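You operate a simulated robot arm through the tools that you are given. There is no shell and no other tool. Be economical: measure what you need, move in short steps, check, and stop when the job is done.

The job below is to be done with a simulated two-armed robot. You get a single attempt, and the scene is never put back.

TASK
Put the blue padlock from the top of the packing bench on the tote shelf under the packing bench and the red padlock on the clear part of the workbench. Open the left freezer lid. Do these in any order.

Only the result counts: the job must be done as asked and must still hold three seconds after the hand-in. Knocking over, shifting, dropping, spilling or breaking anything else fails it. A push-on lid holds only when it is set on centred and level and pressed home; a screw cap is set on level and turned clockwise until tight.

THE ROBOT
Two 7-joint arms with two-finger parallel grippers on one trunk, on a base that drives. Base frame: it is fixed to the floor where the robot stands at the start and does not move with it; the origin is under the middle of the robot, x ahead of it, y to its left, z up. Lengths are in m, angles in degrees, forces in N, time in s.
The left shoulder is at the start at [0.06, 0.189, 1.203], the right one opposite. With the tool pointing down near the work surface each hand reaches from about 0.1 to 0.64 m from the robot's upright axis, wherever it stands, measured 20 degrees to its own side. Places, roughly: clear part of the workbench [0.5, -1.6, 0.9]; left freezer lid [-2.1, -7, 0.8]; tote shelf under the packing bench [0.5, 0.4, 0.3]. Payload 3.43 kg a hand.
The TCP of each hand is the grasp point between the finger pads, 0.03 m short of the fingertips. In the tool frame z runs along the fingers and y along their closing line. Largest opening 0.094 m; finger width 0.028, thickness 0.01; the body of the gripper, 0.05 by 0.096 m, starts 0.055 m behind the TCP.
Orientation is that of the tool frame in the base frame, as [roll, pitch, yaw] about the fixed x, y, z axes, in that order (R = Rz(yaw) Ry(pitch) Rx(roll)). With the fingers straight down and closing along the base's y, the tool's x points along the base's -x, its y along +y and its z along -z.

THE INTERFACE
- The arms move only by the tool move_arm. It takes "left_steps", "right_steps" or both (then of equal length, played together; a hand with none holds still); each is a list of rows, each a list of 7 numbers: the shift along the base's x, y, z in m, then the turn, a rotation vector about the base's x, y, z in rad, then the finger opening in m, from 0 to 0.094. In form: [[x, y, z, ax, ay, az, claw], ...]. A call has 1 to 10 rows; each row is the pose to reach, as a shift and turn from the pose commanded when the call began. Each row takes 0.2 s and may step no farther than 0.05 m and 8.6 degrees from the row before; otherwise, or with a gripper value out of range, the whole call is refused. A pose out of reach is approached as far as the arm can. The call stops where the force on the tool passes 40 N (or 10 N more than at its start, if that is more) or the arm is blocked; 0.2 s more then pass. Each finger travels about 0.153 m/s and halts on what it meets, pressing with about 36 N; the grip force reading is that of the motor and also rises with nothing between the fingers. The clock runs only during rows and for 0.2 s after the last one: add rows that repeat a pose to give the fingers time. The reply holds the time, the measured pose of the TCP, the force on the tool along the base axes, the opening and the grip force, in the units named above and with some noise, with the torque about the TCP (base axes, N m) and any sound that the robot's microphone picked up.
- Cameras (640 x 400 px; columns grow to the right, rows downward): "scene" is now at [0.0027, 0.0231, 1.7398]; the picture's right is [0.35, -0.94, 0.00], its down [-0.81, -0.30, -0.51] and it looks along [0.48, 0.18, -0.86] (base axes); focal length 265 px, centre (320, 200). "left" rides on the left gripper at [0.076, -0.014, -0.102] in its tool frame; the picture's right is [0.18, 0.98, 0.00], its down [-0.75, 0.14, -0.64] and it looks along [-0.63, 0.12, 0.77] (tool axes); focal length 243 px, centre (320, 200). "right" rides on the right gripper at [0.076, 0.014, -0.102] in its tool frame; the picture's right is [-0.18, 0.98, 0.00], its down [-0.75, -0.14, -0.64] and it looks along [-0.63, -0.12, 0.77] (tool axes); focal length 243 px, centre (320, 200). There is no depth. A picture from a camera that has moved, and an enlarged one, comes with that camera's place and axes in the base frame and with its lens.
- camera(camera): a new picture of that camera. The clock stands still meanwhile.
- raise_lower(by): slides the trunk up (or, below 0, down) by that many m; the arms and the scene camera ride with it, the base frame stays. It gives what a move gives, with no picture.
- roll_base(legs): drives the robot by 1 to 6 legs, each [ahead, left, turn to the left] in m, m and degrees, along the robot's own axes; the way and the turn of a leg run together, so that a leg with both is an arc; at most 1.5 m and 180 degrees a leg. The arms and the cameras ride along, it lands a little off, and it stops where it bumps. It gives what a move gives.
- head_to(pan, tilt): turns the head with the scene camera to pan (to the left, within 86 degrees either way) and tilt (down, from -29 to 69), counted from straight ahead of the robot. It gives what a move gives.
- close_up(camera, box): a new picture of the part [left, top, right, bottom] of that camera's present view, enlarged. The clock stands still meanwhile.
- finish_job(): hands the job in; it is judged then, once.

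Work in short steps. Places have to be worked out from the pictures, the camera data and where the tool is seen: move nearer, look again, correct. Check each grasp and each placing, and mend what went wrong. You have 165 turns and 122 pictures in all, those below and enlarged ones among them. Open the grippers and draw the arms clear of the work before you hand the job in, unless the task says otherwise; then end with one line.

The tools are called after ">>>" as a command line: name --argument value ..., lists and objects as JSON in quotes. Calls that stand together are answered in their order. move_arm: Moves the arms, as the interface text tells. Its arguments: {"type":"object","properties":{"left_steps":{"type":"array","items":{"type":"array","items":{"type":"number"}}},"right_steps":{"type":"array","items":{"type":"array","items":{"type":"number"}}}},"required":[]} The other tools are called the same way: raise_lower (by) slides the trunk up or down; roll_base (legs) drives the base; head_to (pan, tilt) turns the head that bears the scene camera; camera (camera) takes a picture; close_up (camera, box) takes an enlarged picture of a part of a camera's view; finish_job () hands the job in.

At the start:

```text
clock: 0.0
left_ee_pos: [0.4012, 0.2762, 1.0972]
left_orientation: [-180.0, 0.0, 180.0]
left_force: [0.8, -0.4, 0.6]
left_torque: [-0.02, 0.02, 0.02]
left_grip_width: 0.094
left_grasp_force: 0.1
right_ee_pos: [0.3334, -0.1047, 1.0981]
right_orientation: [-180.0, 0.1, 179.9]
right_force: [0.1, -0.3, -0.4]
right_torque: [-0.01, 0.04, -0.02]
right_grip_width: 0.0939
right_grasp_force: 0.1
trunk travel left (down, up): [-0.875, 0.115]
robot x, y, heading: [-0.0015, 0.003, -0.1]
head pan, tilt: [20.4, 59.2]
```

scene: 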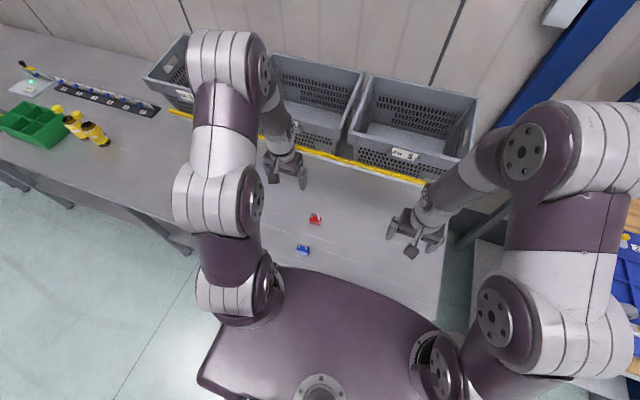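
right: 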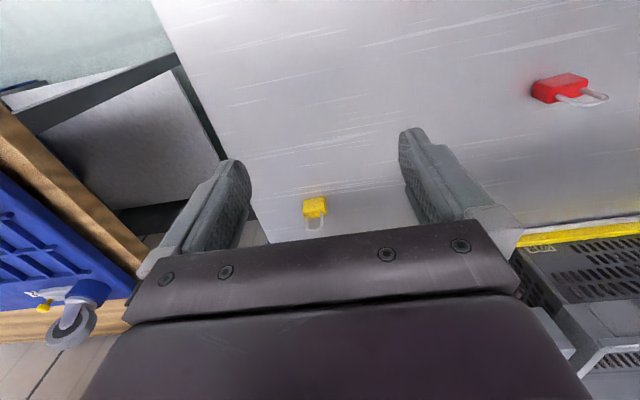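
left: 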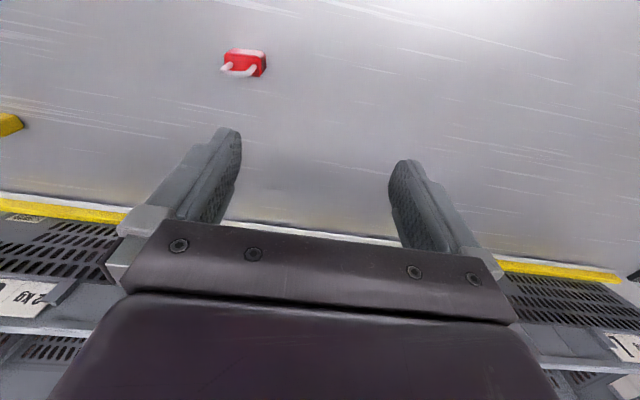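

The red padlock is at about [0.41, 0.195] and the blue at about [0.28, 0.19]. I'll enlarge the view to see how they lie.

>>> close_up --camera "scene" --box '[260, 190, 360, 270]'

>>> close_up --camera "left" --box '[180, 20, 300, 100]'

```text
5.00 times, centred on (310, 230) of scene
camera zoom: at [0.0027, 0.0231, 1.7398], right [0.35, -0.94, 0.0], down [-0.81, -0.3, -0.51], along [0.48, 0.18, -0.86], focal length 1325 px, centre (370, 50)
```

zoom: 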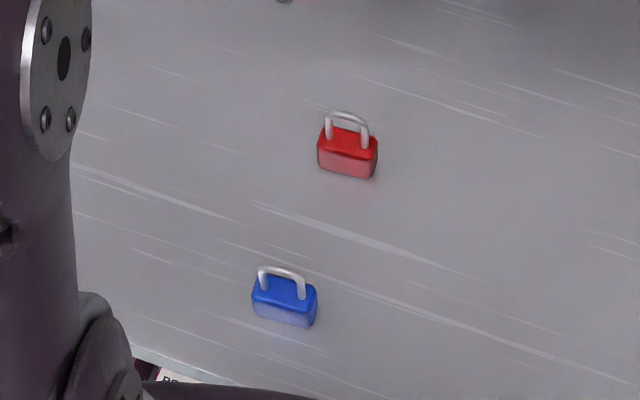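

```text
5.00 times, centred on (240, 60) of left
camera zoom: at [0.3259, 0.2631, 1.201], right [-0.18, 0.98, 0.0], down [0.75, 0.14, 0.64], along [0.63, 0.12, -0.77], focal length 1213 px, centre (720, 900)
```

zoom: 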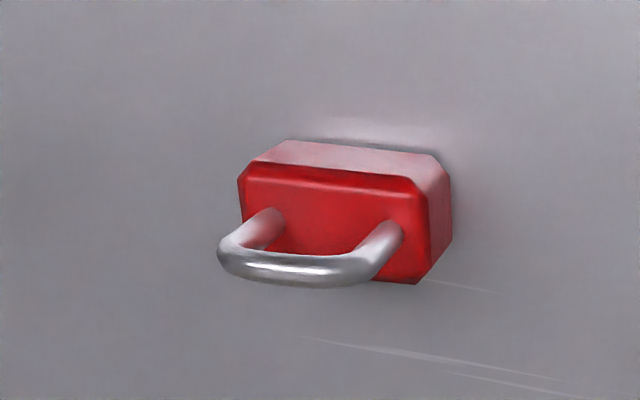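

Both padlocks stand upright, shackle up, with bodies about 4.4 cm wide (roughly along y) and 2.5 cm thick. I'll bring the left hand over the blue one and look again.

>>> move_arm --left_steps '[[-0.03, -0.02, 0, 0, 0, 0, 0.094], [-0.06, -0.045, -0.02, 0, 0, 0, 0.094], [-0.09, -0.065, -0.03, 0, 0, 0, 0.094], [-0.12, -0.086, -0.05, 0, 0, 0, 0.094]]'

>>> camera --camera "left"

>>> camera --camera "scene"

```text
clock: 1.0
left_ee_pos: [0.2799, 0.1882, 1.0482]
left_orientation: [-180.0, 0.0, 180.0]
left_force: [-0.4, -0.8, -0.7]
left_torque: [-0.02, -0.01, 0.01]
left_grip_width: 0.0941
left_grasp_force: 0.1
right_ee_pos: [0.3326, -0.105, 1.0987]
right_orientation: [180.0, 0.0, 179.9]
right_force: [0.7, 0.7, 0.1]
right_torque: [0.01, -0.02, 0.01]
right_grip_width: 0.0941
right_grasp_force: 0.1
trunk travel left (down, up): [-0.875, 0.115]
robot x, y, heading: [0.0021, 0.0032, -0.1]
head pan, tilt: [20.4, 59.2]
```

```text
116 pictures are left
camera left: at [0.2041, 0.1754, 1.1521], right [-0.18, 0.98, 0.0], down [0.75, 0.14, 0.64], along [0.63, 0.12, -0.77], focal length 243 px, centre (320, 200)
```

left: 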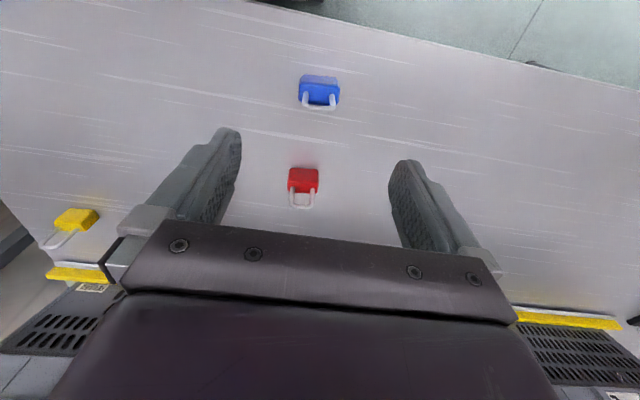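

```text
115 pictures are left
camera scene: at [0.002, 0.0221, 1.7399], right [0.35, -0.94, 0.0], down [-0.8, -0.3, -0.51], along [0.48, 0.18, -0.86], focal length 265 px, centre (320, 200)
```

scene: 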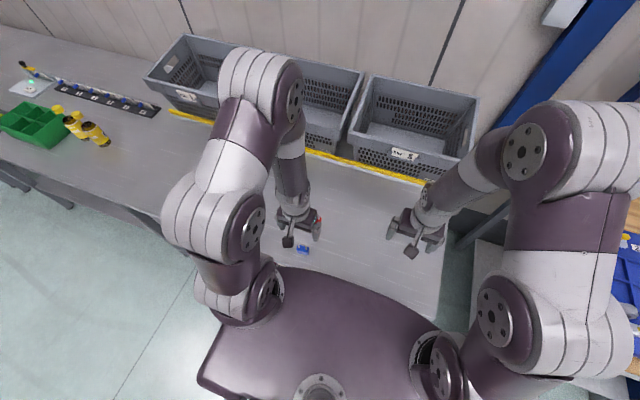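

The blue one measures at about [0.272, 0.189]. I'll zoom in for its yaw.

>>> close_up --camera "left" --box '[240, 50, 400, 150]'

```text
4.00 times, centred on (320, 100) of left
camera zoom: at [0.2041, 0.1754, 1.1521], right [-0.18, 0.98, 0.0], down [0.75, 0.14, 0.64], along [0.63, 0.12, -0.77], focal length 970 px, centre (320, 600)
```

zoom: 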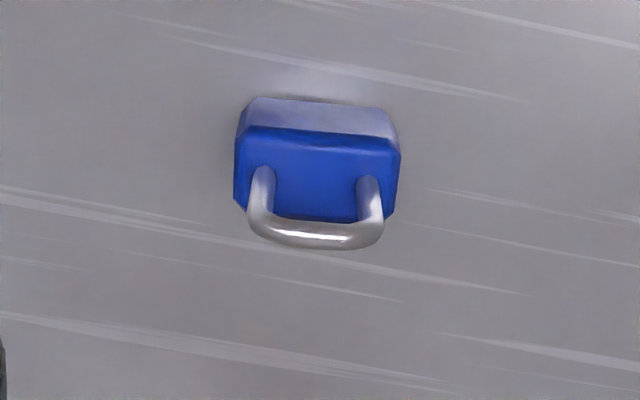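

Centre is at about [0.278, 0.190], body top at z≈0.89, yaw ≈ +6°. I'll descend, turning slightly, and then close.

>>> move_arm --left_steps '[[-0.002, 0.002, -0.04, 0, 0, 0.1, 0.094], [-0.002, 0.002, -0.08, 0, 0, 0.1, 0.094], [-0.002, 0.002, -0.12, 0, 0, 0.1, 0.094], [-0.002, 0.002, -0.152, 0, 0, 0.1, 0.094]]'

>>> camera --camera "left"

```text
clock: 2.0
left_ee_pos: [0.282, 0.1928, 0.8934]
left_orientation: [-180.0, 0.0, -174.3]
left_force: [-0.3, 0.2, 0.5]
left_torque: [0.02, -0.03, -0.01]
left_grip_width: 0.0938
left_grasp_force: 0.1
right_ee_pos: [0.3336, -0.1044, 1.0981]
right_orientation: [180.0, -0.1, -179.9]
right_force: [-0.2, 0.2, -0.5]
right_torque: [0.0, 0.02, -0.01]
right_grip_width: 0.094
right_grasp_force: 0.2
trunk travel left (down, up): [-0.875, 0.115]
robot x, y, heading: [0.0009, -0.0012, -0.2]
head pan, tilt: [20.4, 59.2]
```

```text
113 pictures are left
camera left: at [0.2081, 0.1713, 0.9975], right [-0.28, 0.96, 0.0], down [0.74, 0.22, 0.64], along [0.62, 0.18, -0.77], focal length 243 px, centre (320, 200)
```

left: 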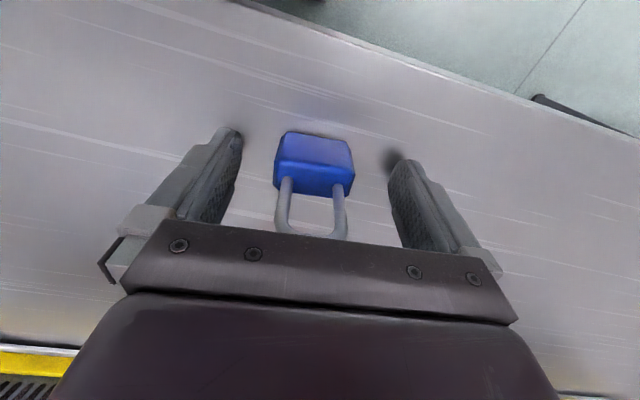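

The padlock sits between the pads, so I'm closing, then lifting a little.

>>> move_arm --left_steps '[[0, 0, 0, 0, 0, 0, 0.06], [0, 0, 0, 0, 0, 0, 0.03], [0, 0, 0, 0, 0, 0, 0.03], [0, 0, 0, 0, 0, 0, 0.03], [0, 0, 0.03, 0, 0, 0, 0.03], [0, 0, 0.07, 0, 0, 0, 0.03]]'

>>> camera --camera "left"

```text
clock: 3.4
left_ee_pos: [0.2783, 0.1921, 0.963]
left_orientation: [-179.9, 0.1, -174.3]
left_force: [-0.1, 0.9, -1.1]
left_torque: [0.0, -0.04, -0.02]
left_grip_width: 0.0457
left_grasp_force: 36.1
right_ee_pos: [0.3325, -0.1045, 1.1005]
right_orientation: [179.9, 0.1, 180.0]
right_force: [0.5, 0.3, -0.5]
right_torque: [0.02, -0.02, 0.0]
right_grip_width: 0.0939
right_grasp_force: 0.1
trunk travel left (down, up): [-0.875, 0.115]
robot x, y, heading: [-0.0037, 0.0018, -0.4]
head pan, tilt: [20.4, 59.2]
```

```text
112 pictures are left
camera left: at [0.2048, 0.1714, 1.067], right [-0.28, 0.96, 0.0], down [0.73, 0.22, 0.64], along [0.62, 0.18, -0.77], focal length 243 px, centre (320, 200)
```

left: 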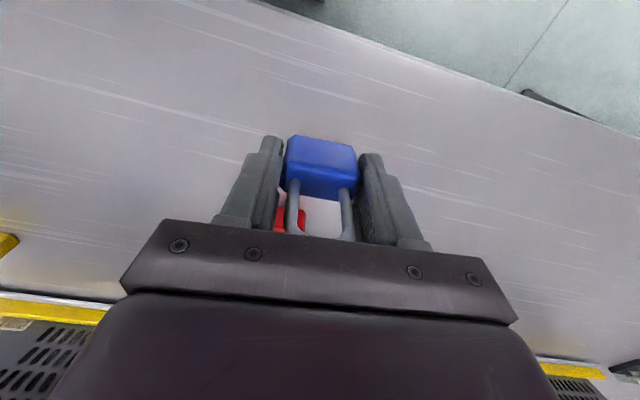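

The blue padlock is held (width 0.0457). Next the left hand moves aside and the right hand goes across above the red padlock.

>>> move_arm --left_steps '[[0, 0.03, 0.03, 0, 0, 0, 0.03], [0, 0.07, 0.06, 0, 0, 0, 0.03], [0, 0.115, 0.08, 0, 0, 0, 0.03], [0, 0.16, 0.1, 0, 0, 0, 0.03], [0, 0.19, 0.12, 0, 0, 0, 0.03], [0, 0.2, 0.12, 0, 0, 0, 0.03], [0, 0.2, 0.12, 0, 0, 0, 0.03], [0, 0.2, 0.12, 0, 0, 0, 0.03]]' --right_steps '[[0.0, 0.02, 0, 0, 0, 0, 0.094], [0.01, 0.05, 0, 0, 0, 0, 0.094], [0.02, 0.09, 0, 0, 0, 0, 0.094], [0.03, 0.13, 0, 0, 0, 0, 0.094], [0.04, 0.17, 0, 0, 0, 0, 0.094], [0.05, 0.21, -0.01, 0, 0, 0, 0.094], [0.06, 0.25, -0.03, 0, 0, 0, 0.094], [0.065, 0.29, -0.05, 0, 0, 0, 0.094]]'

>>> camera --camera "right"

>>> camera --camera "scene"

```text
clock: 5.2
left_ee_pos: [0.2767, 0.3936, 1.0851]
left_orientation: [-180.0, 0.0, -174.3]
left_force: [0.1, 1.4, -0.7]
left_torque: [-0.02, 0.04, -0.03]
left_grip_width: 0.0455
left_grasp_force: 36.3
right_ee_pos: [0.4004, 0.1867, 1.0463]
right_orientation: [-179.8, 0.0, -180.0]
right_force: [0.0, 0.3, -0.7]
right_torque: [-0.01, -0.01, -0.03]
right_grip_width: 0.0941
right_grasp_force: 0.1
trunk travel left (down, up): [-0.875, 0.115]
robot x, y, heading: [0.0026, 0.0021, 0.0]
head pan, tilt: [20.4, 59.2]
```

```text
111 pictures are left
camera right: at [0.3239, 0.2017, 1.1487], right [0.18, 0.98, 0.0], down [0.75, -0.14, 0.64], along [0.63, -0.12, -0.77], focal length 243 px, centre (320, 200)
```

right: 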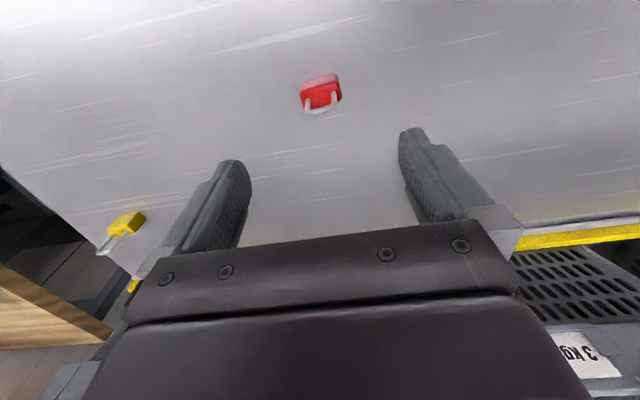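

```text
110 pictures are left
camera scene: at [0.0033, 0.025, 1.7398], right [0.35, -0.94, 0.0], down [-0.81, -0.3, -0.51], along [0.48, 0.18, -0.86], focal length 265 px, centre (320, 200)
```

scene: 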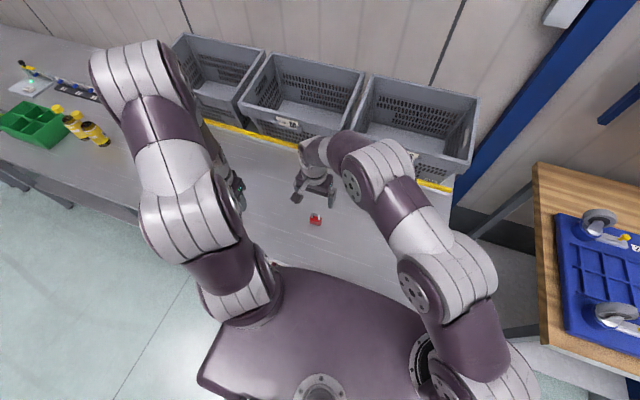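

>>> close_up --camera "right" --box '[240, 50, 400, 150]'

```text
4.00 times, centred on (320, 100) of right
camera zoom: at [0.3239, 0.2017, 1.1487], right [0.18, 0.98, 0.0], down [0.75, -0.14, 0.64], along [0.63, -0.12, -0.77], focal length 970 px, centre (320, 600)
```

zoom: 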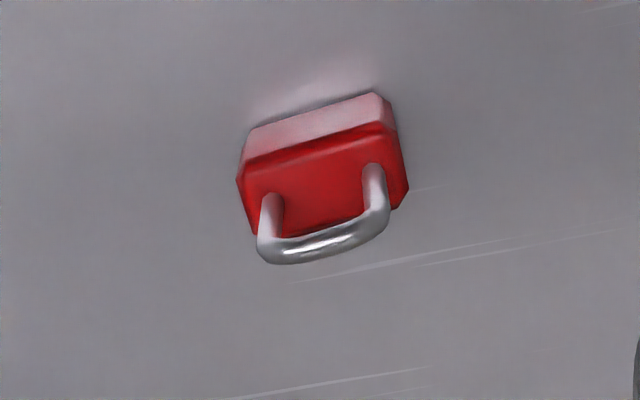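

Red top centre is at about [0.399, 0.187], yaw ≈ +5°. I'll descend and grasp the same way.

>>> move_arm --right_steps '[[0, 0, -0.04, 0, 0, 0.085, 0.094], [0, 0, -0.08, 0, 0, 0.085, 0.094], [0, 0, -0.12, 0, 0, 0.085, 0.094], [0, 0, -0.151, 0, 0, 0.085, 0.094], [0, 0, -0.151, 0, 0, 0.085, 0.094]]'

>>> camera --camera "right"

```text
clock: 6.4
left_ee_pos: [0.2762, 0.3938, 1.086]
left_orientation: [-180.0, 0.0, -174.4]
left_force: [0.2, 0.1, -1.2]
left_torque: [0.01, -0.01, -0.02]
left_grip_width: 0.0454
left_grasp_force: 35.5
right_ee_pos: [0.3967, 0.183, 0.8981]
right_orientation: [180.0, 0.0, -175.1]
right_force: [0.1, 0.3, -0.2]
right_torque: [0.02, 0.0, 0.0]
right_grip_width: 0.0939
right_grasp_force: 0.0
trunk travel left (down, up): [-0.875, 0.115]
robot x, y, heading: [0.0017, -0.0021, -0.1]
head pan, tilt: [20.4, 59.2]
```

```text
108 pictures are left
camera right: at [0.3196, 0.1918, 1.0003], right [0.1, 0.99, 0.0], down [0.76, -0.08, 0.64], along [0.64, -0.06, -0.77], focal length 243 px, centre (320, 200)
```

right: 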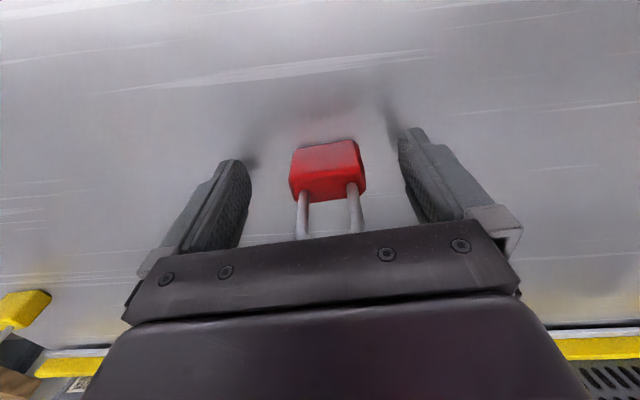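

The red padlock is centred between the pads, so I'm closing and lifting.

>>> move_arm --right_steps '[[0, 0.002, 0, 0, 0, 0, 0.06], [0, 0.002, 0, 0, 0, 0, 0.03], [0, 0.002, 0, 0, 0, 0, 0.03], [0, 0.002, 0, 0, 0, 0, 0.03], [0, 0.002, 0.03, 0, 0, 0, 0.03], [0, 0.002, 0.07, 0, 0, 0, 0.03], [0, 0.002, 0.12, 0, 0, 0, 0.03], [0, 0, 0.15, 0, 0, 0, 0.03], [-0.02, -0.04, 0.18, 0, 0, 0, 0.03], [-0.04, -0.08, 0.2, 0, 0, 0, 0.03]]'

>>> camera --camera "right"

```text
refused: row 9 steps farther than a row can; nothing moved
```

```text
107 pictures are left
camera right: at [0.3196, 0.1918, 1.0003], right [0.1, 0.99, 0.0], down [0.76, -0.08, 0.64], along [0.64, -0.06, -0.77], focal length 243 px, centre (320, 200)
```

right: 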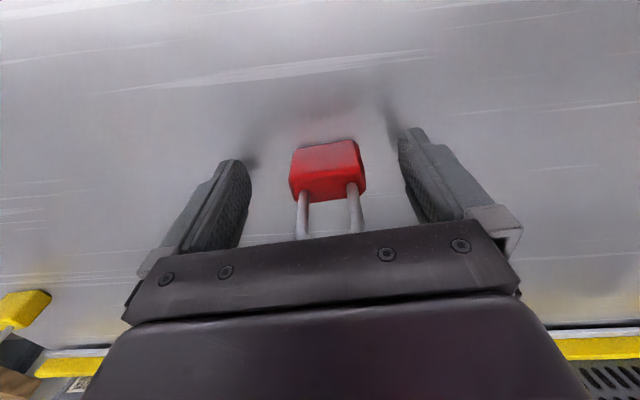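

A step was too large; I'm repeating with smaller ones.

>>> move_arm --right_steps '[[0, 0.002, 0, 0, 0, 0, 0.06], [0, 0.002, 0, 0, 0, 0, 0.03], [0, 0.002, 0, 0, 0, 0, 0.03], [0, 0.002, 0, 0, 0, 0, 0.03], [0, 0.002, 0.03, 0, 0, 0, 0.03], [0, 0.002, 0.07, 0, 0, 0, 0.03], [0, 0.002, 0.11, 0, 0, 0, 0.03], [0, 0, 0.15, 0, 0, 0, 0.03], [-0.01, -0.035, 0.17, 0, 0, 0, 0.03], [-0.02, -0.07, 0.18, 0, 0, 0, 0.03]]'

>>> camera --camera "right"

```text
clock: 8.6
left_ee_pos: [0.2764, 0.3922, 1.0852]
left_orientation: [179.8, -0.1, -174.3]
left_force: [-0.1, 0.7, -0.6]
left_torque: [0.0, 0.01, 0.0]
left_grip_width: 0.0455
left_grasp_force: 35.8
right_ee_pos: [0.3768, 0.1146, 1.0805]
right_orientation: [-180.0, 0.0, -175.2]
right_force: [-0.3, -0.2, -1.2]
right_torque: [0.03, -0.02, -0.01]
right_grip_width: 0.0454
right_grasp_force: 36.2
trunk travel left (down, up): [-0.875, 0.115]
robot x, y, heading: [-0.0001, 0.0012, -0.1]
head pan, tilt: [20.4, 59.2]
```

```text
106 pictures are left
camera right: at [0.301, 0.122, 1.1829], right [0.1, 1.0, 0.0], down [0.76, -0.08, 0.64], along [0.64, -0.06, -0.77], focal length 243 px, centre (320, 200)
```

right: 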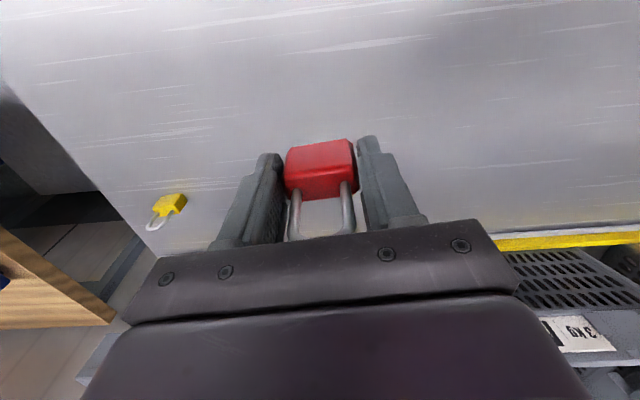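

Both padlocks are held. I'll pull the right hand to its own side, then back away and look around.

>>> move_arm --right_steps '[[-0.01, -0.04, 0.02, 0, 0, 0, 0.03], [-0.02, -0.08, 0.04, 0, 0, 0, 0.03], [-0.03, -0.12, 0.05, 0, 0, 0, 0.03], [-0.04, -0.16, 0.05, 0, 0, 0, 0.03], [-0.05, -0.2, 0.05, 0, 0, 0, 0.03], [-0.06, -0.24, 0.05, 0, 0, 0, 0.03], [-0.06, -0.28, 0.05, 0, 0, 0, 0.03]]'

>>> roll_base --legs '[[-0.5, 0, 0]]'

>>> head_to --pan -40 --tilt 35

>>> camera --camera "scene"

```text
clock: 10.2
left_ee_pos: [0.2767, 0.3901, 1.0861]
left_orientation: [179.9, 0.0, -174.3]
left_force: [-0.1, -0.2, 0.0]
left_torque: [0.01, -0.01, 0.03]
left_grip_width: 0.0456
left_grasp_force: 36.6
right_ee_pos: [0.3195, -0.1676, 1.129]
right_orientation: [179.9, 0.1, -175.0]
right_force: [-0.6, 0.4, -1.4]
right_torque: [0.01, -0.03, -0.03]
right_grip_width: 0.0454
right_grasp_force: 36.5
trunk travel left (down, up): [-0.875, 0.115]
robot x, y, heading: [-0.0005, -0.0008, -0.2]
head pan, tilt: [20.4, 59.2]
```

```text
clock: 13.1
left_ee_pos: [-0.2141, 0.393, 1.0851]
left_orientation: [-180.0, 0.0, -174.8]
left_force: [0.0, 0.1, -2.1]
left_torque: [0.03, -0.01, 0.03]
left_grip_width: 0.0452
left_grasp_force: 35.9
right_ee_pos: [-0.1743, -0.1655, 1.1279]
right_orientation: [180.0, 0.0, -175.7]
right_force: [-0.1, -0.4, -0.9]
right_torque: [0.01, 0.0, 0.01]
right_grip_width: 0.0456
right_grasp_force: 36.1
trunk travel left (down, up): [-0.875, 0.115]
robot x, y, heading: [-0.4966, 0.0048, -0.5]
head pan, tilt: [20.4, 59.2]
```

```text
clock: 14.4
left_ee_pos: [-0.214, 0.3923, 1.0848]
left_orientation: [-180.0, 0.0, -174.8]
left_force: [-0.5, -0.3, -0.8]
left_torque: [0.01, -0.02, 0.01]
left_grip_width: 0.0453
left_grasp_force: 36.1
right_ee_pos: [-0.1763, -0.1665, 1.1284]
right_orientation: [-180.0, 0.0, -175.7]
right_force: [0.5, 0.6, -2.4]
right_torque: [0.0, 0.03, 0.0]
right_grip_width: 0.0453
right_grasp_force: 36.1
trunk travel left (down, up): [-0.875, 0.115]
robot x, y, heading: [-0.4916, 0.0002, -0.8]
head pan, tilt: [-40.0, 35.0]
```

```text
105 pictures are left
camera scene: at [-0.4883, -0.0547, 1.7731], right [-0.65, -0.76, 0.0], down [-0.44, 0.37, -0.82], along [0.62, -0.53, -0.57], focal length 265 px, centre (320, 200)
```

scene: 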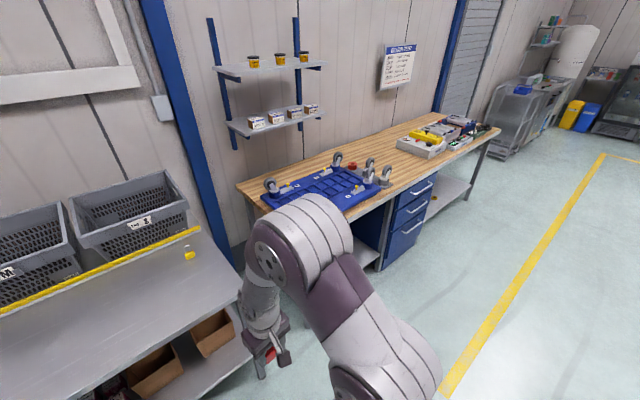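

The workbench lies to the right, clear between the upturned blue dolly and the tool tray. I'll drive right 1.5 m and look.

>>> roll_base --legs '[[0, -1.5, 0]]'

>>> head_to --pan -10 --tilt 40

>>> camera --camera "scene"

```text
clock: 22.0
left_ee_pos: [-0.2368, -1.1477, 1.085]
left_orientation: [-180.0, 0.0, -176.0]
left_force: [0.2, 0.6, -1.4]
left_torque: [-0.01, 0.02, 0.01]
left_grip_width: 0.0455
left_grasp_force: 36.4
right_ee_pos: [-0.2116, -1.7069, 1.1282]
right_orientation: [-180.0, 0.0, -177.0]
right_force: [-0.2, 0.6, -0.7]
right_torque: [0.03, 0.01, 0.01]
right_grip_width: 0.0454
right_grasp_force: 35.5
trunk travel left (down, up): [-0.875, 0.115]
robot x, y, heading: [-0.5259, -1.5303, -1.8]
head pan, tilt: [-40.0, 35.0]
```

```text
clock: 22.9
left_ee_pos: [-0.2358, -1.1474, 1.0851]
left_orientation: [-180.0, 0.0, -176.1]
left_force: [0.1, 0.3, -0.7]
left_torque: [0.01, -0.01, 0.01]
left_grip_width: 0.0451
left_grasp_force: 36.4
right_ee_pos: [-0.2124, -1.707, 1.1279]
right_orientation: [-180.0, 0.0, -177.0]
right_force: [0.1, 0.2, -1.1]
right_torque: [-0.01, 0.0, -0.05]
right_grip_width: 0.0454
right_grasp_force: 35.8
trunk travel left (down, up): [-0.875, 0.115]
robot x, y, heading: [-0.528, -1.5319, -1.9]
head pan, tilt: [-10.0, 40.0]
```

```text
104 pictures are left
camera scene: at [-0.5035, -1.5479, 1.7656], right [-0.21, -0.98, 0.0], down [-0.63, 0.13, -0.77], along [0.75, -0.16, -0.64], focal length 265 px, centre (320, 200)
```

scene: 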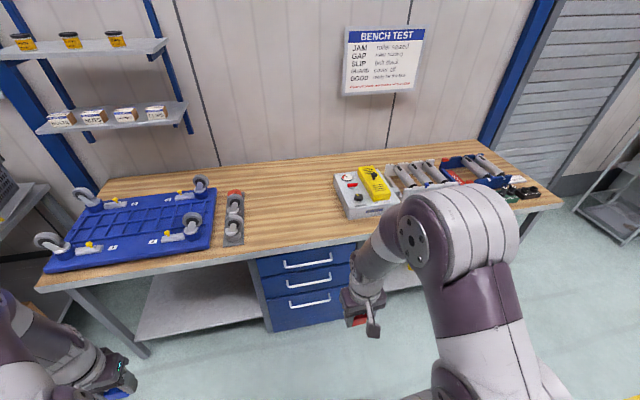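

The clear spot is about [0.45, -1.6], with the bench front edge at x≈0.24. I'll raise both hands and drive forward 0.48 m.

>>> move_arm --left_steps '[[0, 0, 0.04, 0, 0, 0, 0.03], [0, 0, 0.08, 0, 0, 0, 0.03], [0, 0, 0.12, 0, 0, 0, 0.03]]' --right_steps '[[0, 0.03, 0.02, 0, 0, 0, 0.03], [0, 0.06, 0.03, 0, 0, 0, 0.03], [0, 0.08, 0.04, 0, 0, 0, 0.03]]'

>>> roll_base --legs '[[0.48, 0.02, 1.9]]'

>>> head_to --pan -10 --tilt 59

>>> camera --camera "scene"

>>> camera --camera "right"

```text
clock: 23.8
left_ee_pos: [-0.2417, -1.1493, 1.205]
left_orientation: [-180.0, 0.0, -176.1]
left_force: [-0.4, 0.0, -0.4]
left_torque: [-0.02, -0.04, 0.02]
left_grip_width: 0.0457
left_grasp_force: 36.7
right_ee_pos: [-0.2101, -1.625, 1.1672]
right_orientation: [179.9, 0.0, -177.0]
right_force: [0.2, 0.7, -0.8]
right_torque: [-0.01, 0.01, 0.0]
right_grip_width: 0.0454
right_grasp_force: 36.1
trunk travel left (down, up): [-0.875, 0.115]
robot x, y, heading: [-0.5294, -1.5308, -1.8]
head pan, tilt: [-10.0, 40.0]
```

```text
clock: 26.6
left_ee_pos: [0.2232, -1.1313, 1.2067]
left_orientation: [180.0, 0.0, -174.8]
left_force: [-0.1, -0.5, -0.6]
left_torque: [-0.01, 0.0, 0.03]
left_grip_width: 0.0454
left_grasp_force: 36.7
right_ee_pos: [0.2661, -1.6067, 1.1669]
right_orientation: [-179.9, 0.0, -175.7]
right_force: [0.4, -0.1, -1.2]
right_torque: [-0.01, 0.0, 0.01]
right_grip_width: 0.045
right_grasp_force: 35.9
trunk travel left (down, up): [-0.875, 0.115]
robot x, y, heading: [-0.0495, -1.5252, -0.5]
head pan, tilt: [-10.0, 40.0]
```

```text
clock: 27.4
left_ee_pos: [0.2244, -1.1314, 1.2055]
left_orientation: [179.9, -0.1, -174.8]
left_force: [-0.7, 0.7, -0.3]
left_torque: [0.01, 0.02, -0.02]
left_grip_width: 0.0454
left_grasp_force: 35.8
right_ee_pos: [0.2669, -1.6081, 1.1667]
right_orientation: [-180.0, 0.0, -175.6]
right_force: [-0.5, 0.4, -1.3]
right_torque: [-0.01, 0.0, 0.0]
right_grip_width: 0.0453
right_grasp_force: 36.1
trunk travel left (down, up): [-0.875, 0.115]
robot x, y, heading: [-0.0491, -1.5191, -0.6]
head pan, tilt: [-10.0, 59.0]
```

```text
103 pictures are left
camera scene: at [-0.0447, -1.5337, 1.7401], right [-0.18, -0.98, 0.0], down [-0.84, 0.16, -0.52], along [0.51, -0.09, -0.86], focal length 265 px, centre (320, 200)
```

scene: 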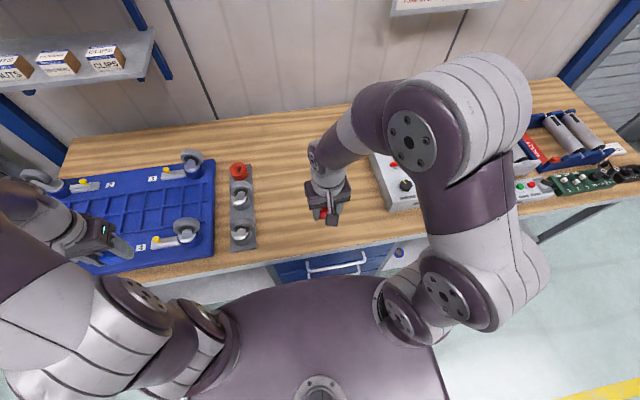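

```text
102 pictures are left
camera right: at [0.1907, -1.5992, 1.2701], right [0.11, 0.99, 0.0], down [0.76, -0.08, 0.64], along [0.64, -0.07, -0.77], focal length 243 px, centre (320, 200)
```

right: 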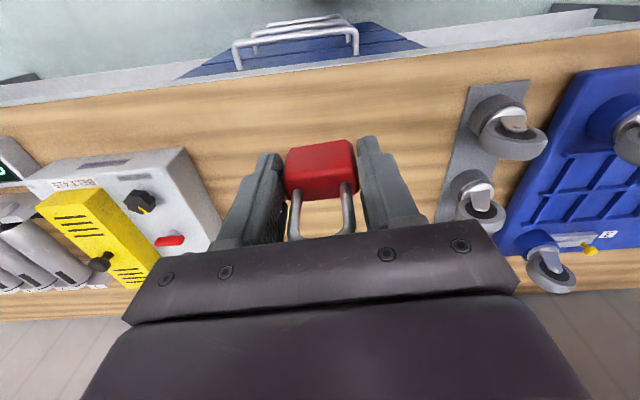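

I'll move the red padlock forward to x≈0.42 and down to z≈0.97, then check the height.

>>> move_arm --right_steps '[[0.04, 0, 0, 0, 0, 0, 0.03], [0.08, 0, -0.02, 0, 0, 0, 0.03], [0.12, 0, -0.04, 0, 0, 0, 0.03], [0.15, 0, -0.07, 0, 0, 0, 0.03], [0.15, 0, -0.11, 0, 0, 0, 0.03], [0.15, 0, -0.15, 0, 0, 0, 0.03], [0.15, 0, -0.18, 0, 0, 0, 0.03], [0.15, 0, -0.2, 0, 0, 0, 0.03]]'

>>> camera --camera "right"

>>> close_up --camera "scene" --box '[220, 120, 380, 220]'

```text
clock: 29.2
left_ee_pos: [0.2242, -1.1319, 1.2058]
left_orientation: [-180.0, 0.0, -174.8]
left_force: [-0.5, 0.5, -1.4]
left_torque: [-0.01, 0.01, 0.04]
left_grip_width: 0.0454
left_grasp_force: 35.8
right_ee_pos: [0.4165, -1.6081, 0.966]
right_orientation: [-179.9, 0.1, -175.6]
right_force: [0.5, -1.1, -0.9]
right_torque: [0.0, 0.03, -0.01]
right_grip_width: 0.0456
right_grasp_force: 35.9
trunk travel left (down, up): [-0.875, 0.115]
robot x, y, heading: [-0.0534, -1.5213, -0.5]
head pan, tilt: [-10.0, 59.0]
```

```text
101 pictures are left
camera right: at [0.34, -1.5999, 1.069], right [0.11, 0.99, 0.0], down [0.76, -0.08, 0.64], along [0.64, -0.07, -0.77], focal length 243 px, centre (320, 200)
```

right: 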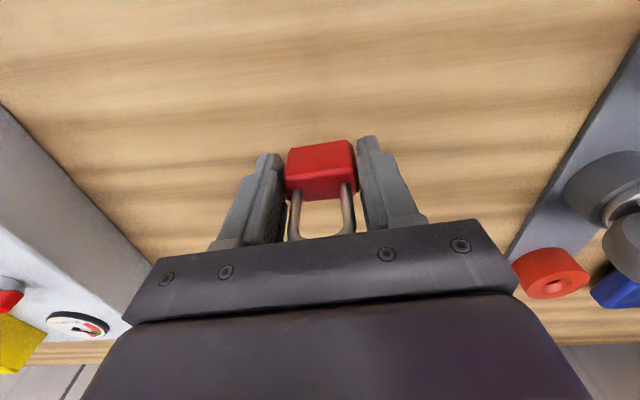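

```text
4.00 times, centred on (300, 170) of scene
camera zoom: at [-0.0452, -1.5338, 1.7401], right [-0.18, -0.98, 0.0], down [-0.84, 0.16, -0.51], along [0.51, -0.09, -0.86], focal length 1060 px, centre (400, 320)
```

zoom: 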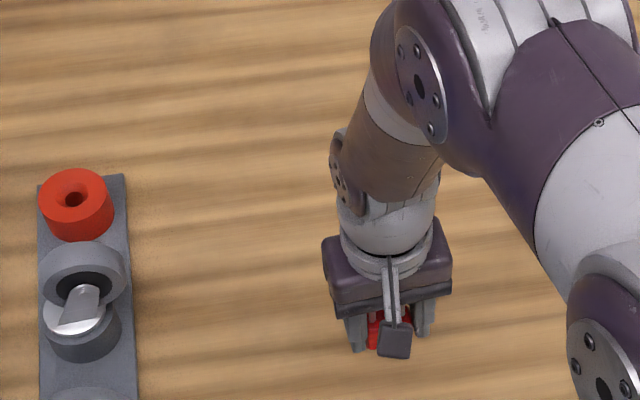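

The spot is clear. I'm lowering in small increments and watching the force.

>>> move_arm --right_steps '[[0, 0, -0.01, 0, 0, 0, 0.03], [0, 0, -0.02, 0, 0, 0, 0.03], [0, 0, -0.025, 0, 0, 0, 0.03], [0, 0, -0.03, 0, 0, 0, 0.03], [0, 0, -0.035, 0, 0, 0, 0.03]]'

>>> camera --camera "right"

```text
clock: 30.4
left_ee_pos: [0.2242, -1.131, 1.2052]
left_orientation: [180.0, 0.0, -174.9]
left_force: [0.3, -0.6, 0.6]
left_torque: [0.0, 0.01, 0.01]
left_grip_width: 0.0455
left_grasp_force: 36.2
right_ee_pos: [0.4148, -1.6081, 0.9326]
right_orientation: [-180.0, -0.1, -175.7]
right_force: [1.2, -0.7, -0.4]
right_torque: [0.01, 0.01, 0.02]
right_grip_width: 0.0453
right_grasp_force: 36.3
trunk travel left (down, up): [-0.875, 0.115]
robot x, y, heading: [-0.0504, -1.5201, -0.6]
head pan, tilt: [-10.0, 59.0]
```

```text
99 pictures are left
camera right: at [0.3395, -1.5995, 1.0355], right [0.11, 0.99, 0.0], down [0.76, -0.08, 0.64], along [0.64, -0.07, -0.77], focal length 243 px, centre (320, 200)
```

right: 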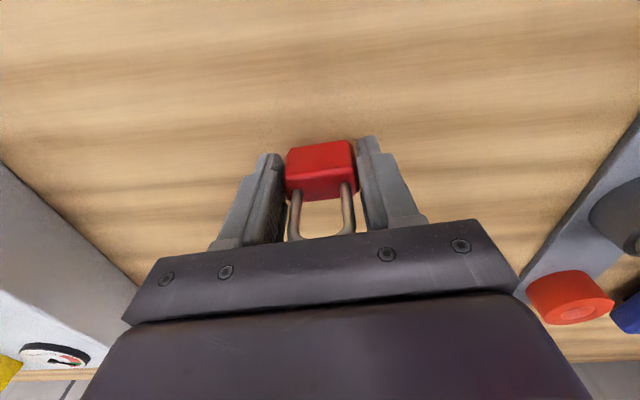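

Not touching yet; a faint contact shadow is appearing. I'm continuing down in 3 mm steps.

>>> move_arm --right_steps '[[0, 0, -0.003, 0, 0, 0, 0.03], [0, 0, -0.006, 0, 0, 0, 0.03], [0, 0, -0.009, 0, 0, 0, 0.03], [0, 0, -0.012, 0, 0, 0, 0.03], [0, 0, -0.014, 0, 0, 0, 0.03]]'

```text
clock: 31.6
left_ee_pos: [0.2242, -1.1323, 1.206]
left_orientation: [180.0, 0.1, -174.8]
left_force: [-0.2, 0.2, -1.0]
left_torque: [-0.03, 0.01, -0.01]
left_grip_width: 0.0455
left_grasp_force: 36.6
right_ee_pos: [0.4178, -1.6083, 0.9184]
right_orientation: [-179.9, 0.0, -175.6]
right_force: [0.5, 0.0, 0.1]
right_torque: [0.0, -0.02, 0.0]
right_grip_width: 0.0454
right_grasp_force: 35.9
trunk travel left (down, up): [-0.875, 0.115]
robot x, y, heading: [-0.0514, -1.5203, -0.5]
head pan, tilt: [-10.0, 59.0]
```

>>> move_arm --right_steps '[[0, 0, -0.003, 0, 0, 0, 0.03], [0, 0, -0.006, 0, 0, 0, 0.03], [0, 0, -0.008, 0, 0, 0, 0.03], [0, 0, -0.01, 0, 0, 0, 0.03]]'

>>> camera --camera "right"

```text
clock: 32.6
left_ee_pos: [0.2232, -1.1309, 1.2055]
left_orientation: [180.0, 0.0, -174.9]
left_force: [0.6, -0.6, -0.7]
left_torque: [0.0, -0.03, -0.04]
left_grip_width: 0.0452
left_grasp_force: 36.2
right_ee_pos: [0.4166, -1.6075, 0.9087]
right_orientation: [180.0, 0.0, -175.7]
right_force: [-1.0, -0.4, -1.1]
right_torque: [0.02, 0.0, 0.0]
right_grip_width: 0.0455
right_grasp_force: 36.2
trunk travel left (down, up): [-0.875, 0.115]
robot x, y, heading: [-0.053, -1.524, -0.5]
head pan, tilt: [-10.0, 59.0]
```

```text
98 pictures are left
camera right: at [0.3409, -1.5996, 1.0121], right [0.11, 0.99, 0.0], down [0.76, -0.08, 0.64], along [0.64, -0.07, -0.77], focal length 243 px, centre (320, 200)
```

right: 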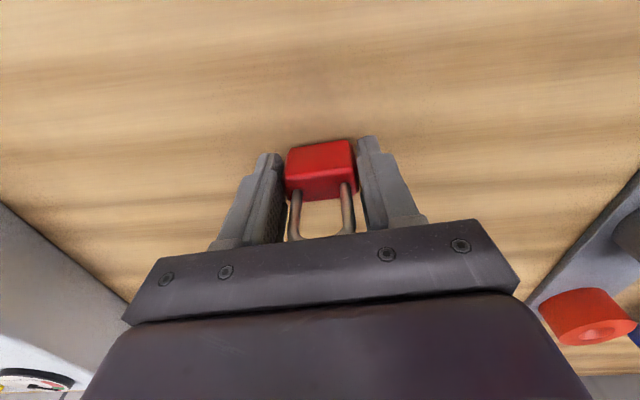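

Still no contact, so I keep going in 2 mm steps.

>>> move_arm --right_steps '[[0, 0, -0.002, 0, 0, 0, 0.03], [0, 0, -0.004, 0, 0, 0, 0.03], [0, 0, -0.006, 0, 0, 0, 0.03], [0, 0, -0.008, 0, 0, 0, 0.03], [0, 0, -0.009, 0, 0, 0, 0.03], [0, 0, -0.01, 0, 0, 0, 0.03]]'

```text
clock: 34.0
left_ee_pos: [0.2237, -1.1316, 1.2061]
left_orientation: [180.0, 0.0, -174.7]
left_force: [-0.7, 0.2, -0.5]
left_torque: [0.01, -0.03, 0.0]
left_grip_width: 0.0452
left_grasp_force: 36.1
right_ee_pos: [0.4166, -1.607, 0.8979]
right_orientation: [180.0, 0.0, -175.6]
right_force: [0.4, 0.1, -1.0]
right_torque: [-0.01, -0.01, 0.02]
right_grip_width: 0.0452
right_grasp_force: 36.4
trunk travel left (down, up): [-0.875, 0.115]
robot x, y, heading: [-0.0508, -1.5203, -0.3]
head pan, tilt: [-10.0, 59.0]
```

>>> move_arm --right_steps '[[0, 0, -0.001, 0, 0, 0, 0.03], [0, 0, -0.002, 0, 0, 0, 0.03], [0, 0, -0.003, 0, 0, 0, 0.03], [0, 0, -0.004, 0, 0, 0, 0.03], [0, 0, -0.005, 0, 0, 0, 0.03]]'

>>> camera --camera "right"

```text
clock: 35.2
left_ee_pos: [0.2222, -1.1315, 1.2065]
left_orientation: [-179.9, 0.1, -174.8]
left_force: [-0.1, -0.3, -0.6]
left_torque: [0.01, -0.02, 0.0]
left_grip_width: 0.0453
left_grasp_force: 36.5
right_ee_pos: [0.4159, -1.6078, 0.8956]
right_orientation: [-180.0, 0.3, -175.6]
right_force: [7.5, -3.1, 26.2]
right_torque: [0.02, -0.34, -0.03]
right_grip_width: 0.0456
right_grasp_force: 36.3
trunk travel left (down, up): [-0.875, 0.115]
robot x, y, heading: [-0.0502, -1.524, -0.6]
head pan, tilt: [-10.0, 59.0]
```

```text
97 pictures are left
camera right: at [0.3396, -1.5988, 0.9971], right [0.11, 0.99, 0.0], down [0.76, -0.08, 0.65], along [0.64, -0.07, -0.76], focal length 243 px, centre (320, 200)
```

right: 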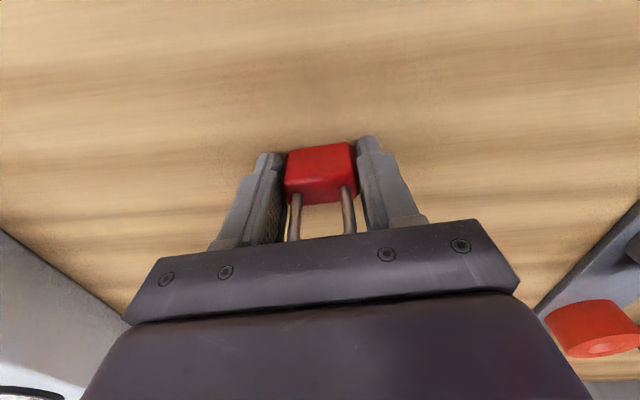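

Contact at 26 N: the padlock rests on the bench. I'll ease off 3 mm, open and lift away.

>>> move_arm --right_steps '[[0, 0, 0.003, 0, 0, 0, 0.03], [0, 0, 0.003, 0, 0, 0, 0.055], [0, 0, 0.003, 0, 0, 0, 0.08], [0, 0, 0.003, 0, 0, 0, 0.08], [0, 0, 0.04, 0, 0, 0, 0.08], [0, 0, 0.08, 0, 0, 0, 0.08], [0, 0, 0.12, 0, 0, 0, 0.08], [0, 0, 0.16, 0, 0, 0, 0.08], [0, 0, 0.2, 0, 0, 0, 0.08]]'

>>> camera --camera "right"

```text
clock: 37.2
left_ee_pos: [0.2225, -1.1311, 1.2053]
left_orientation: [180.0, -0.1, -174.9]
left_force: [0.5, -0.1, 0.7]
left_torque: [0.0, -0.03, -0.03]
left_grip_width: 0.0454
left_grasp_force: 35.6
right_ee_pos: [0.4158, -1.6098, 1.0916]
right_orientation: [-180.0, 0.0, -175.6]
right_force: [-0.4, -0.3, -0.1]
right_torque: [0.02, 0.0, 0.02]
right_grip_width: 0.0803
right_grasp_force: 0.0
trunk travel left (down, up): [-0.875, 0.115]
robot x, y, heading: [-0.0501, -1.5202, -0.3]
head pan, tilt: [-10.0, 59.0]
```

```text
96 pictures are left
camera right: at [0.3404, -1.602, 1.1941], right [0.11, 0.99, 0.0], down [0.76, -0.08, 0.64], along [0.64, -0.07, -0.77], focal length 243 px, centre (320, 200)
```

right: 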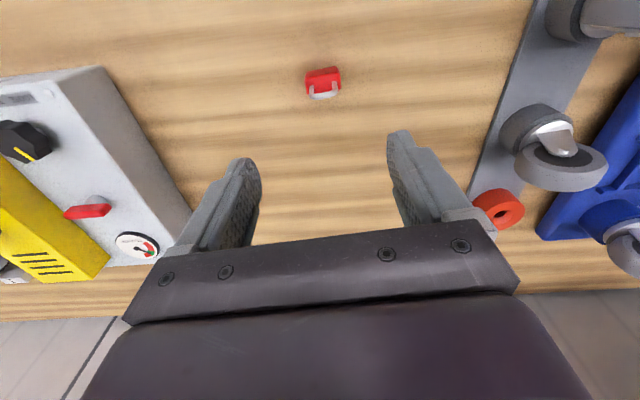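

The red padlock stands on the workbench. I'll retract the right hand, back out and return to the packing bench to inspect the shelf.

>>> move_arm --right_steps '[[-0.04, 0, 0.03, 0, 0, 0, 0.08], [-0.08, -0.02, 0.06, 0, 0, 0, 0.08], [-0.12, -0.04, 0.08, 0, 0, 0, 0.08], [-0.15, -0.06, 0.08, 0, 0, 0, 0.08]]'

>>> roll_base --legs '[[-0.75, 0, 0.4], [0, 1.0, 0], [0, 0.88, 0]]'

>>> raise_lower --by -0.6

>>> head_to --pan 0 --tilt 30

>>> camera --camera "scene"

```text
refused: row 2 steps farther than a row can; nothing moved
```

```text
clock: 50.2
left_ee_pos: [-0.5917, 0.7378, 1.2048]
left_orientation: [180.0, 0.0, -172.2]
left_force: [0.3, -0.1, -0.4]
left_torque: [-0.03, 0.0, 0.01]
left_grip_width: 0.0454
left_grasp_force: 36.5
right_ee_pos: [-0.3786, 0.2688, 1.0912]
right_orientation: [-180.0, 0.0, -173.1]
right_force: [-0.2, -0.3, 0.6]
right_torque: [0.01, -0.03, 0.0]
right_grip_width: 0.0798
right_grasp_force: 0.0
trunk travel left (down, up): [-0.875, 0.115]
robot x, y, heading: [-0.8509, 0.3374, 2.1]
head pan, tilt: [-10.0, 59.0]
```

```text
refused: -0.6 is not a number from -0.4 to 0.4
```

```text
clock: 51.2
left_ee_pos: [-0.5921, 0.7385, 1.2059]
left_orientation: [180.0, 0.0, -172.3]
left_force: [0.0, -0.9, -0.8]
left_torque: [-0.01, 0.01, 0.0]
left_grip_width: 0.0452
left_grasp_force: 35.9
right_ee_pos: [-0.3775, 0.2688, 1.0897]
right_orientation: [-180.0, 0.0, -173.1]
right_force: [0.3, 0.5, 0.3]
right_torque: [0.0, 0.01, 0.01]
right_grip_width: 0.08
right_grasp_force: 0.0
trunk travel left (down, up): [-0.875, 0.115]
robot x, y, heading: [-0.8475, 0.3374, 2.0]
head pan, tilt: [0.0, 30.0]
```

```text
95 pictures are left
camera scene: at [-0.8211, 0.3378, 1.7809], right [0.03, -1.0, 0.0], down [-0.5, -0.02, -0.87], along [0.86, 0.03, -0.5], focal length 265 px, centre (320, 200)
```

scene: 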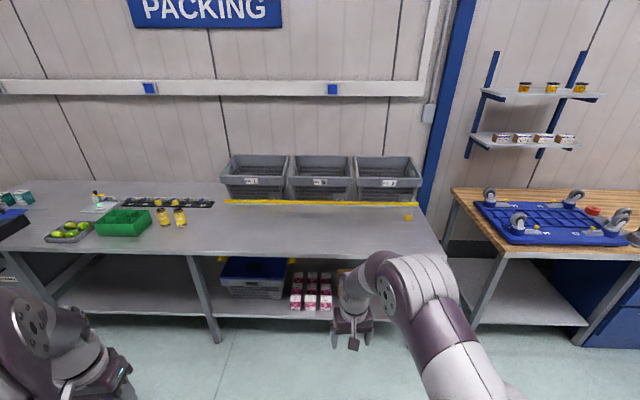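

I'll lower the trunk, pull the right arm aside, and look at the shelf.

>>> move_arm --right_steps '[[-0.03, -0.03, 0.02, 0, 0, 0, 0.08], [-0.06, -0.06, 0.04, 0, 0, 0, 0.08], [-0.09, -0.09, 0.06, 0, 0, 0, 0.08], [-0.12, -0.12, 0.08, 0, 0, 0, 0.08], [-0.15, -0.15, 0.08, 0, 0, 0, 0.08], [-0.17, -0.18, 0.08, 0, 0, 0, 0.08], [-0.17, -0.21, 0.08, 0, 0, 0, 0.08]]'

>>> raise_lower --by -0.4

>>> raise_lower --by -0.3

>>> head_to --pan 0 --tilt 22

>>> camera --camera "scene"

```text
clock: 52.8
left_ee_pos: [-0.5914, 0.7381, 1.2057]
left_orientation: [-179.9, -0.1, -172.3]
left_force: [0.5, -0.6, -0.5]
left_torque: [0.0, -0.01, -0.03]
left_grip_width: 0.0453
left_grasp_force: 36.1
right_ee_pos: [-0.5505, 0.0574, 1.1711]
right_orientation: [179.9, 0.1, -173.1]
right_force: [0.5, 0.7, -0.3]
right_torque: [0.0, 0.03, 0.0]
right_grip_width: 0.0798
right_grasp_force: 0.0
trunk travel left (down, up): [-0.875, 0.115]
robot x, y, heading: [-0.8483, 0.3379, 2.1]
head pan, tilt: [0.0, 30.0]
```

```text
clock: 56.6
left_ee_pos: [-0.5926, 0.7394, 0.8052]
left_orientation: [180.0, -0.1, -172.1]
left_force: [-0.3, 0.2, -1.4]
left_torque: [0.0, 0.01, 0.01]
left_grip_width: 0.0454
left_grasp_force: 36.0
right_ee_pos: [-0.5503, 0.0597, 0.773]
right_orientation: [179.9, 0.0, -173.1]
right_force: [0.2, 0.0, 0.7]
right_torque: [-0.06, 0.0, -0.02]
right_grip_width: 0.0803
right_grasp_force: 0.1
trunk travel left (down, up): [-0.475, 0.515]
robot x, y, heading: [-0.8512, 0.3363, 2.1]
head pan, tilt: [0.0, 30.0]
```

```text
clock: 59.6
left_ee_pos: [-0.593, 0.7379, 0.5058]
left_orientation: [179.9, 0.0, -172.3]
left_force: [-0.7, -2.0, -1.0]
left_torque: [0.01, -0.01, 0.0]
left_grip_width: 0.0453
left_grasp_force: 36.3
right_ee_pos: [-0.55, 0.0586, 0.4712]
right_orientation: [-179.9, 0.0, -173.2]
right_force: [0.8, 0.5, 0.3]
right_torque: [-0.02, -0.02, -0.01]
right_grip_width: 0.0799
right_grasp_force: 0.0
trunk travel left (down, up): [-0.175, 0.815]
robot x, y, heading: [-0.8552, 0.3378, 1.9]
head pan, tilt: [0.0, 30.0]
```

```text
clock: 60.3
left_ee_pos: [-0.5915, 0.7389, 0.5049]
left_orientation: [179.9, 0.0, -172.3]
left_force: [0.2, -0.3, -0.4]
left_torque: [-0.01, 0.01, 0.03]
left_grip_width: 0.0456
left_grasp_force: 36.2
right_ee_pos: [-0.5498, 0.0599, 0.4719]
right_orientation: [180.0, 0.1, -173.1]
right_force: [0.5, 0.1, 0.3]
right_torque: [0.01, 0.03, 0.01]
right_grip_width: 0.08
right_grasp_force: 0.0
trunk travel left (down, up): [-0.175, 0.815]
robot x, y, heading: [-0.8521, 0.338, 2.2]
head pan, tilt: [0.0, 22.0]
```

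```text
94 pictures are left
camera scene: at [-0.8188, 0.338, 1.0937], right [0.03, -1.0, 0.0], down [-0.37, -0.01, -0.93], along [0.93, 0.03, -0.38], focal length 265 px, centre (320, 200)
```

scene: 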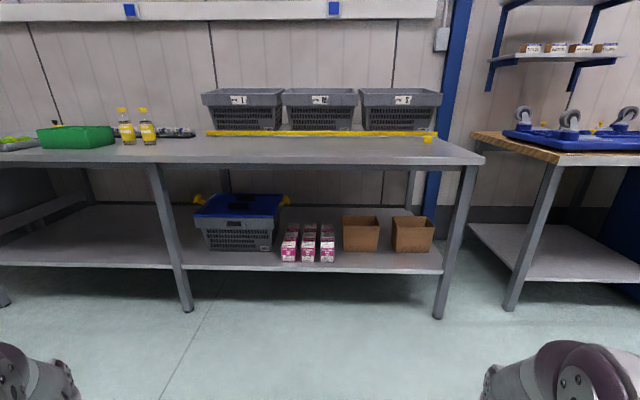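

The tote shelf holds a blue-lidded tote, pink boxes and two cardboard bins. In front of the left bin there's a free front strip around [0.32, 0.16]. I'll drive nearer and inspect it.

>>> roll_base --legs '[[0.0, -0.36, -2.1], [0.4, 0, 0]]'

>>> head_to --pan 10 --tilt 40

>>> camera --camera "scene"

>>> camera --camera "left"

```text
clock: 64.7
left_ee_pos: [-0.1701, 0.3763, 0.5058]
left_orientation: [-179.9, 0.0, -173.5]
left_force: [0.8, -0.1, -1.4]
left_torque: [0.04, 0.01, 0.01]
left_grip_width: 0.0453
left_grasp_force: 36.0
right_ee_pos: [-0.142, -0.3056, 0.4729]
right_orientation: [-180.0, 0.0, -174.3]
right_force: [-0.7, 0.6, -0.1]
right_torque: [-0.01, 0.01, 0.0]
right_grip_width: 0.0801
right_grasp_force: 0.1
trunk travel left (down, up): [-0.175, 0.815]
robot x, y, heading: [-0.4366, -0.0162, 0.7]
head pan, tilt: [0.0, 22.0]
```

```text
clock: 65.5
left_ee_pos: [-0.1693, 0.3763, 0.507]
left_orientation: [180.0, 0.0, -173.5]
left_force: [0.1, -0.5, -0.8]
left_torque: [-0.01, 0.02, -0.06]
left_grip_width: 0.0454
left_grasp_force: 36.2
right_ee_pos: [-0.1426, -0.3043, 0.4732]
right_orientation: [-180.0, 0.1, -174.3]
right_force: [0.6, 0.4, 0.2]
right_torque: [0.0, -0.04, 0.01]
right_grip_width: 0.0798
right_grasp_force: 0.0
trunk travel left (down, up): [-0.175, 0.815]
robot x, y, heading: [-0.4328, -0.0217, 0.8]
head pan, tilt: [10.0, 40.0]
```

```text
93 pictures are left
camera scene: at [-0.4136, -0.0053, 1.0657], right [0.19, -0.98, 0.0], down [-0.63, -0.12, -0.77], along [0.75, 0.14, -0.64], focal length 265 px, centre (320, 200)
```

scene: 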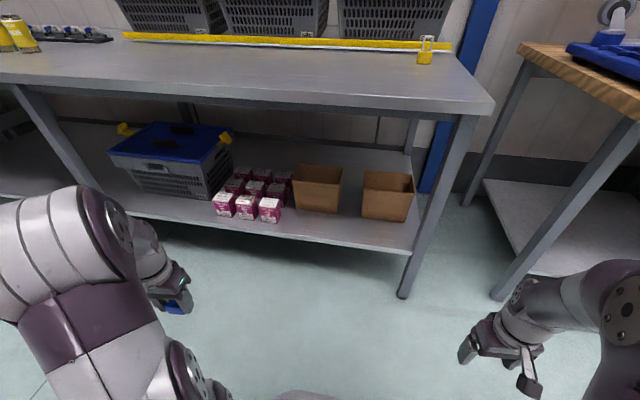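

```text
92 pictures are left
camera left: at [-0.2431, 0.3541, 0.6091], right [-0.29, 0.96, 0.0], down [0.73, 0.23, 0.64], along [0.61, 0.19, -0.77], focal length 243 px, centre (320, 200)
```

left: 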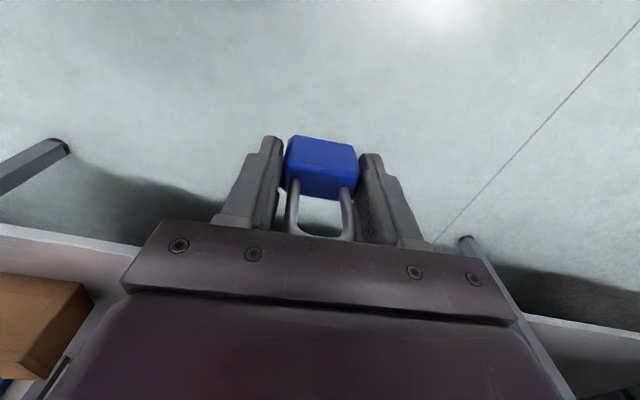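

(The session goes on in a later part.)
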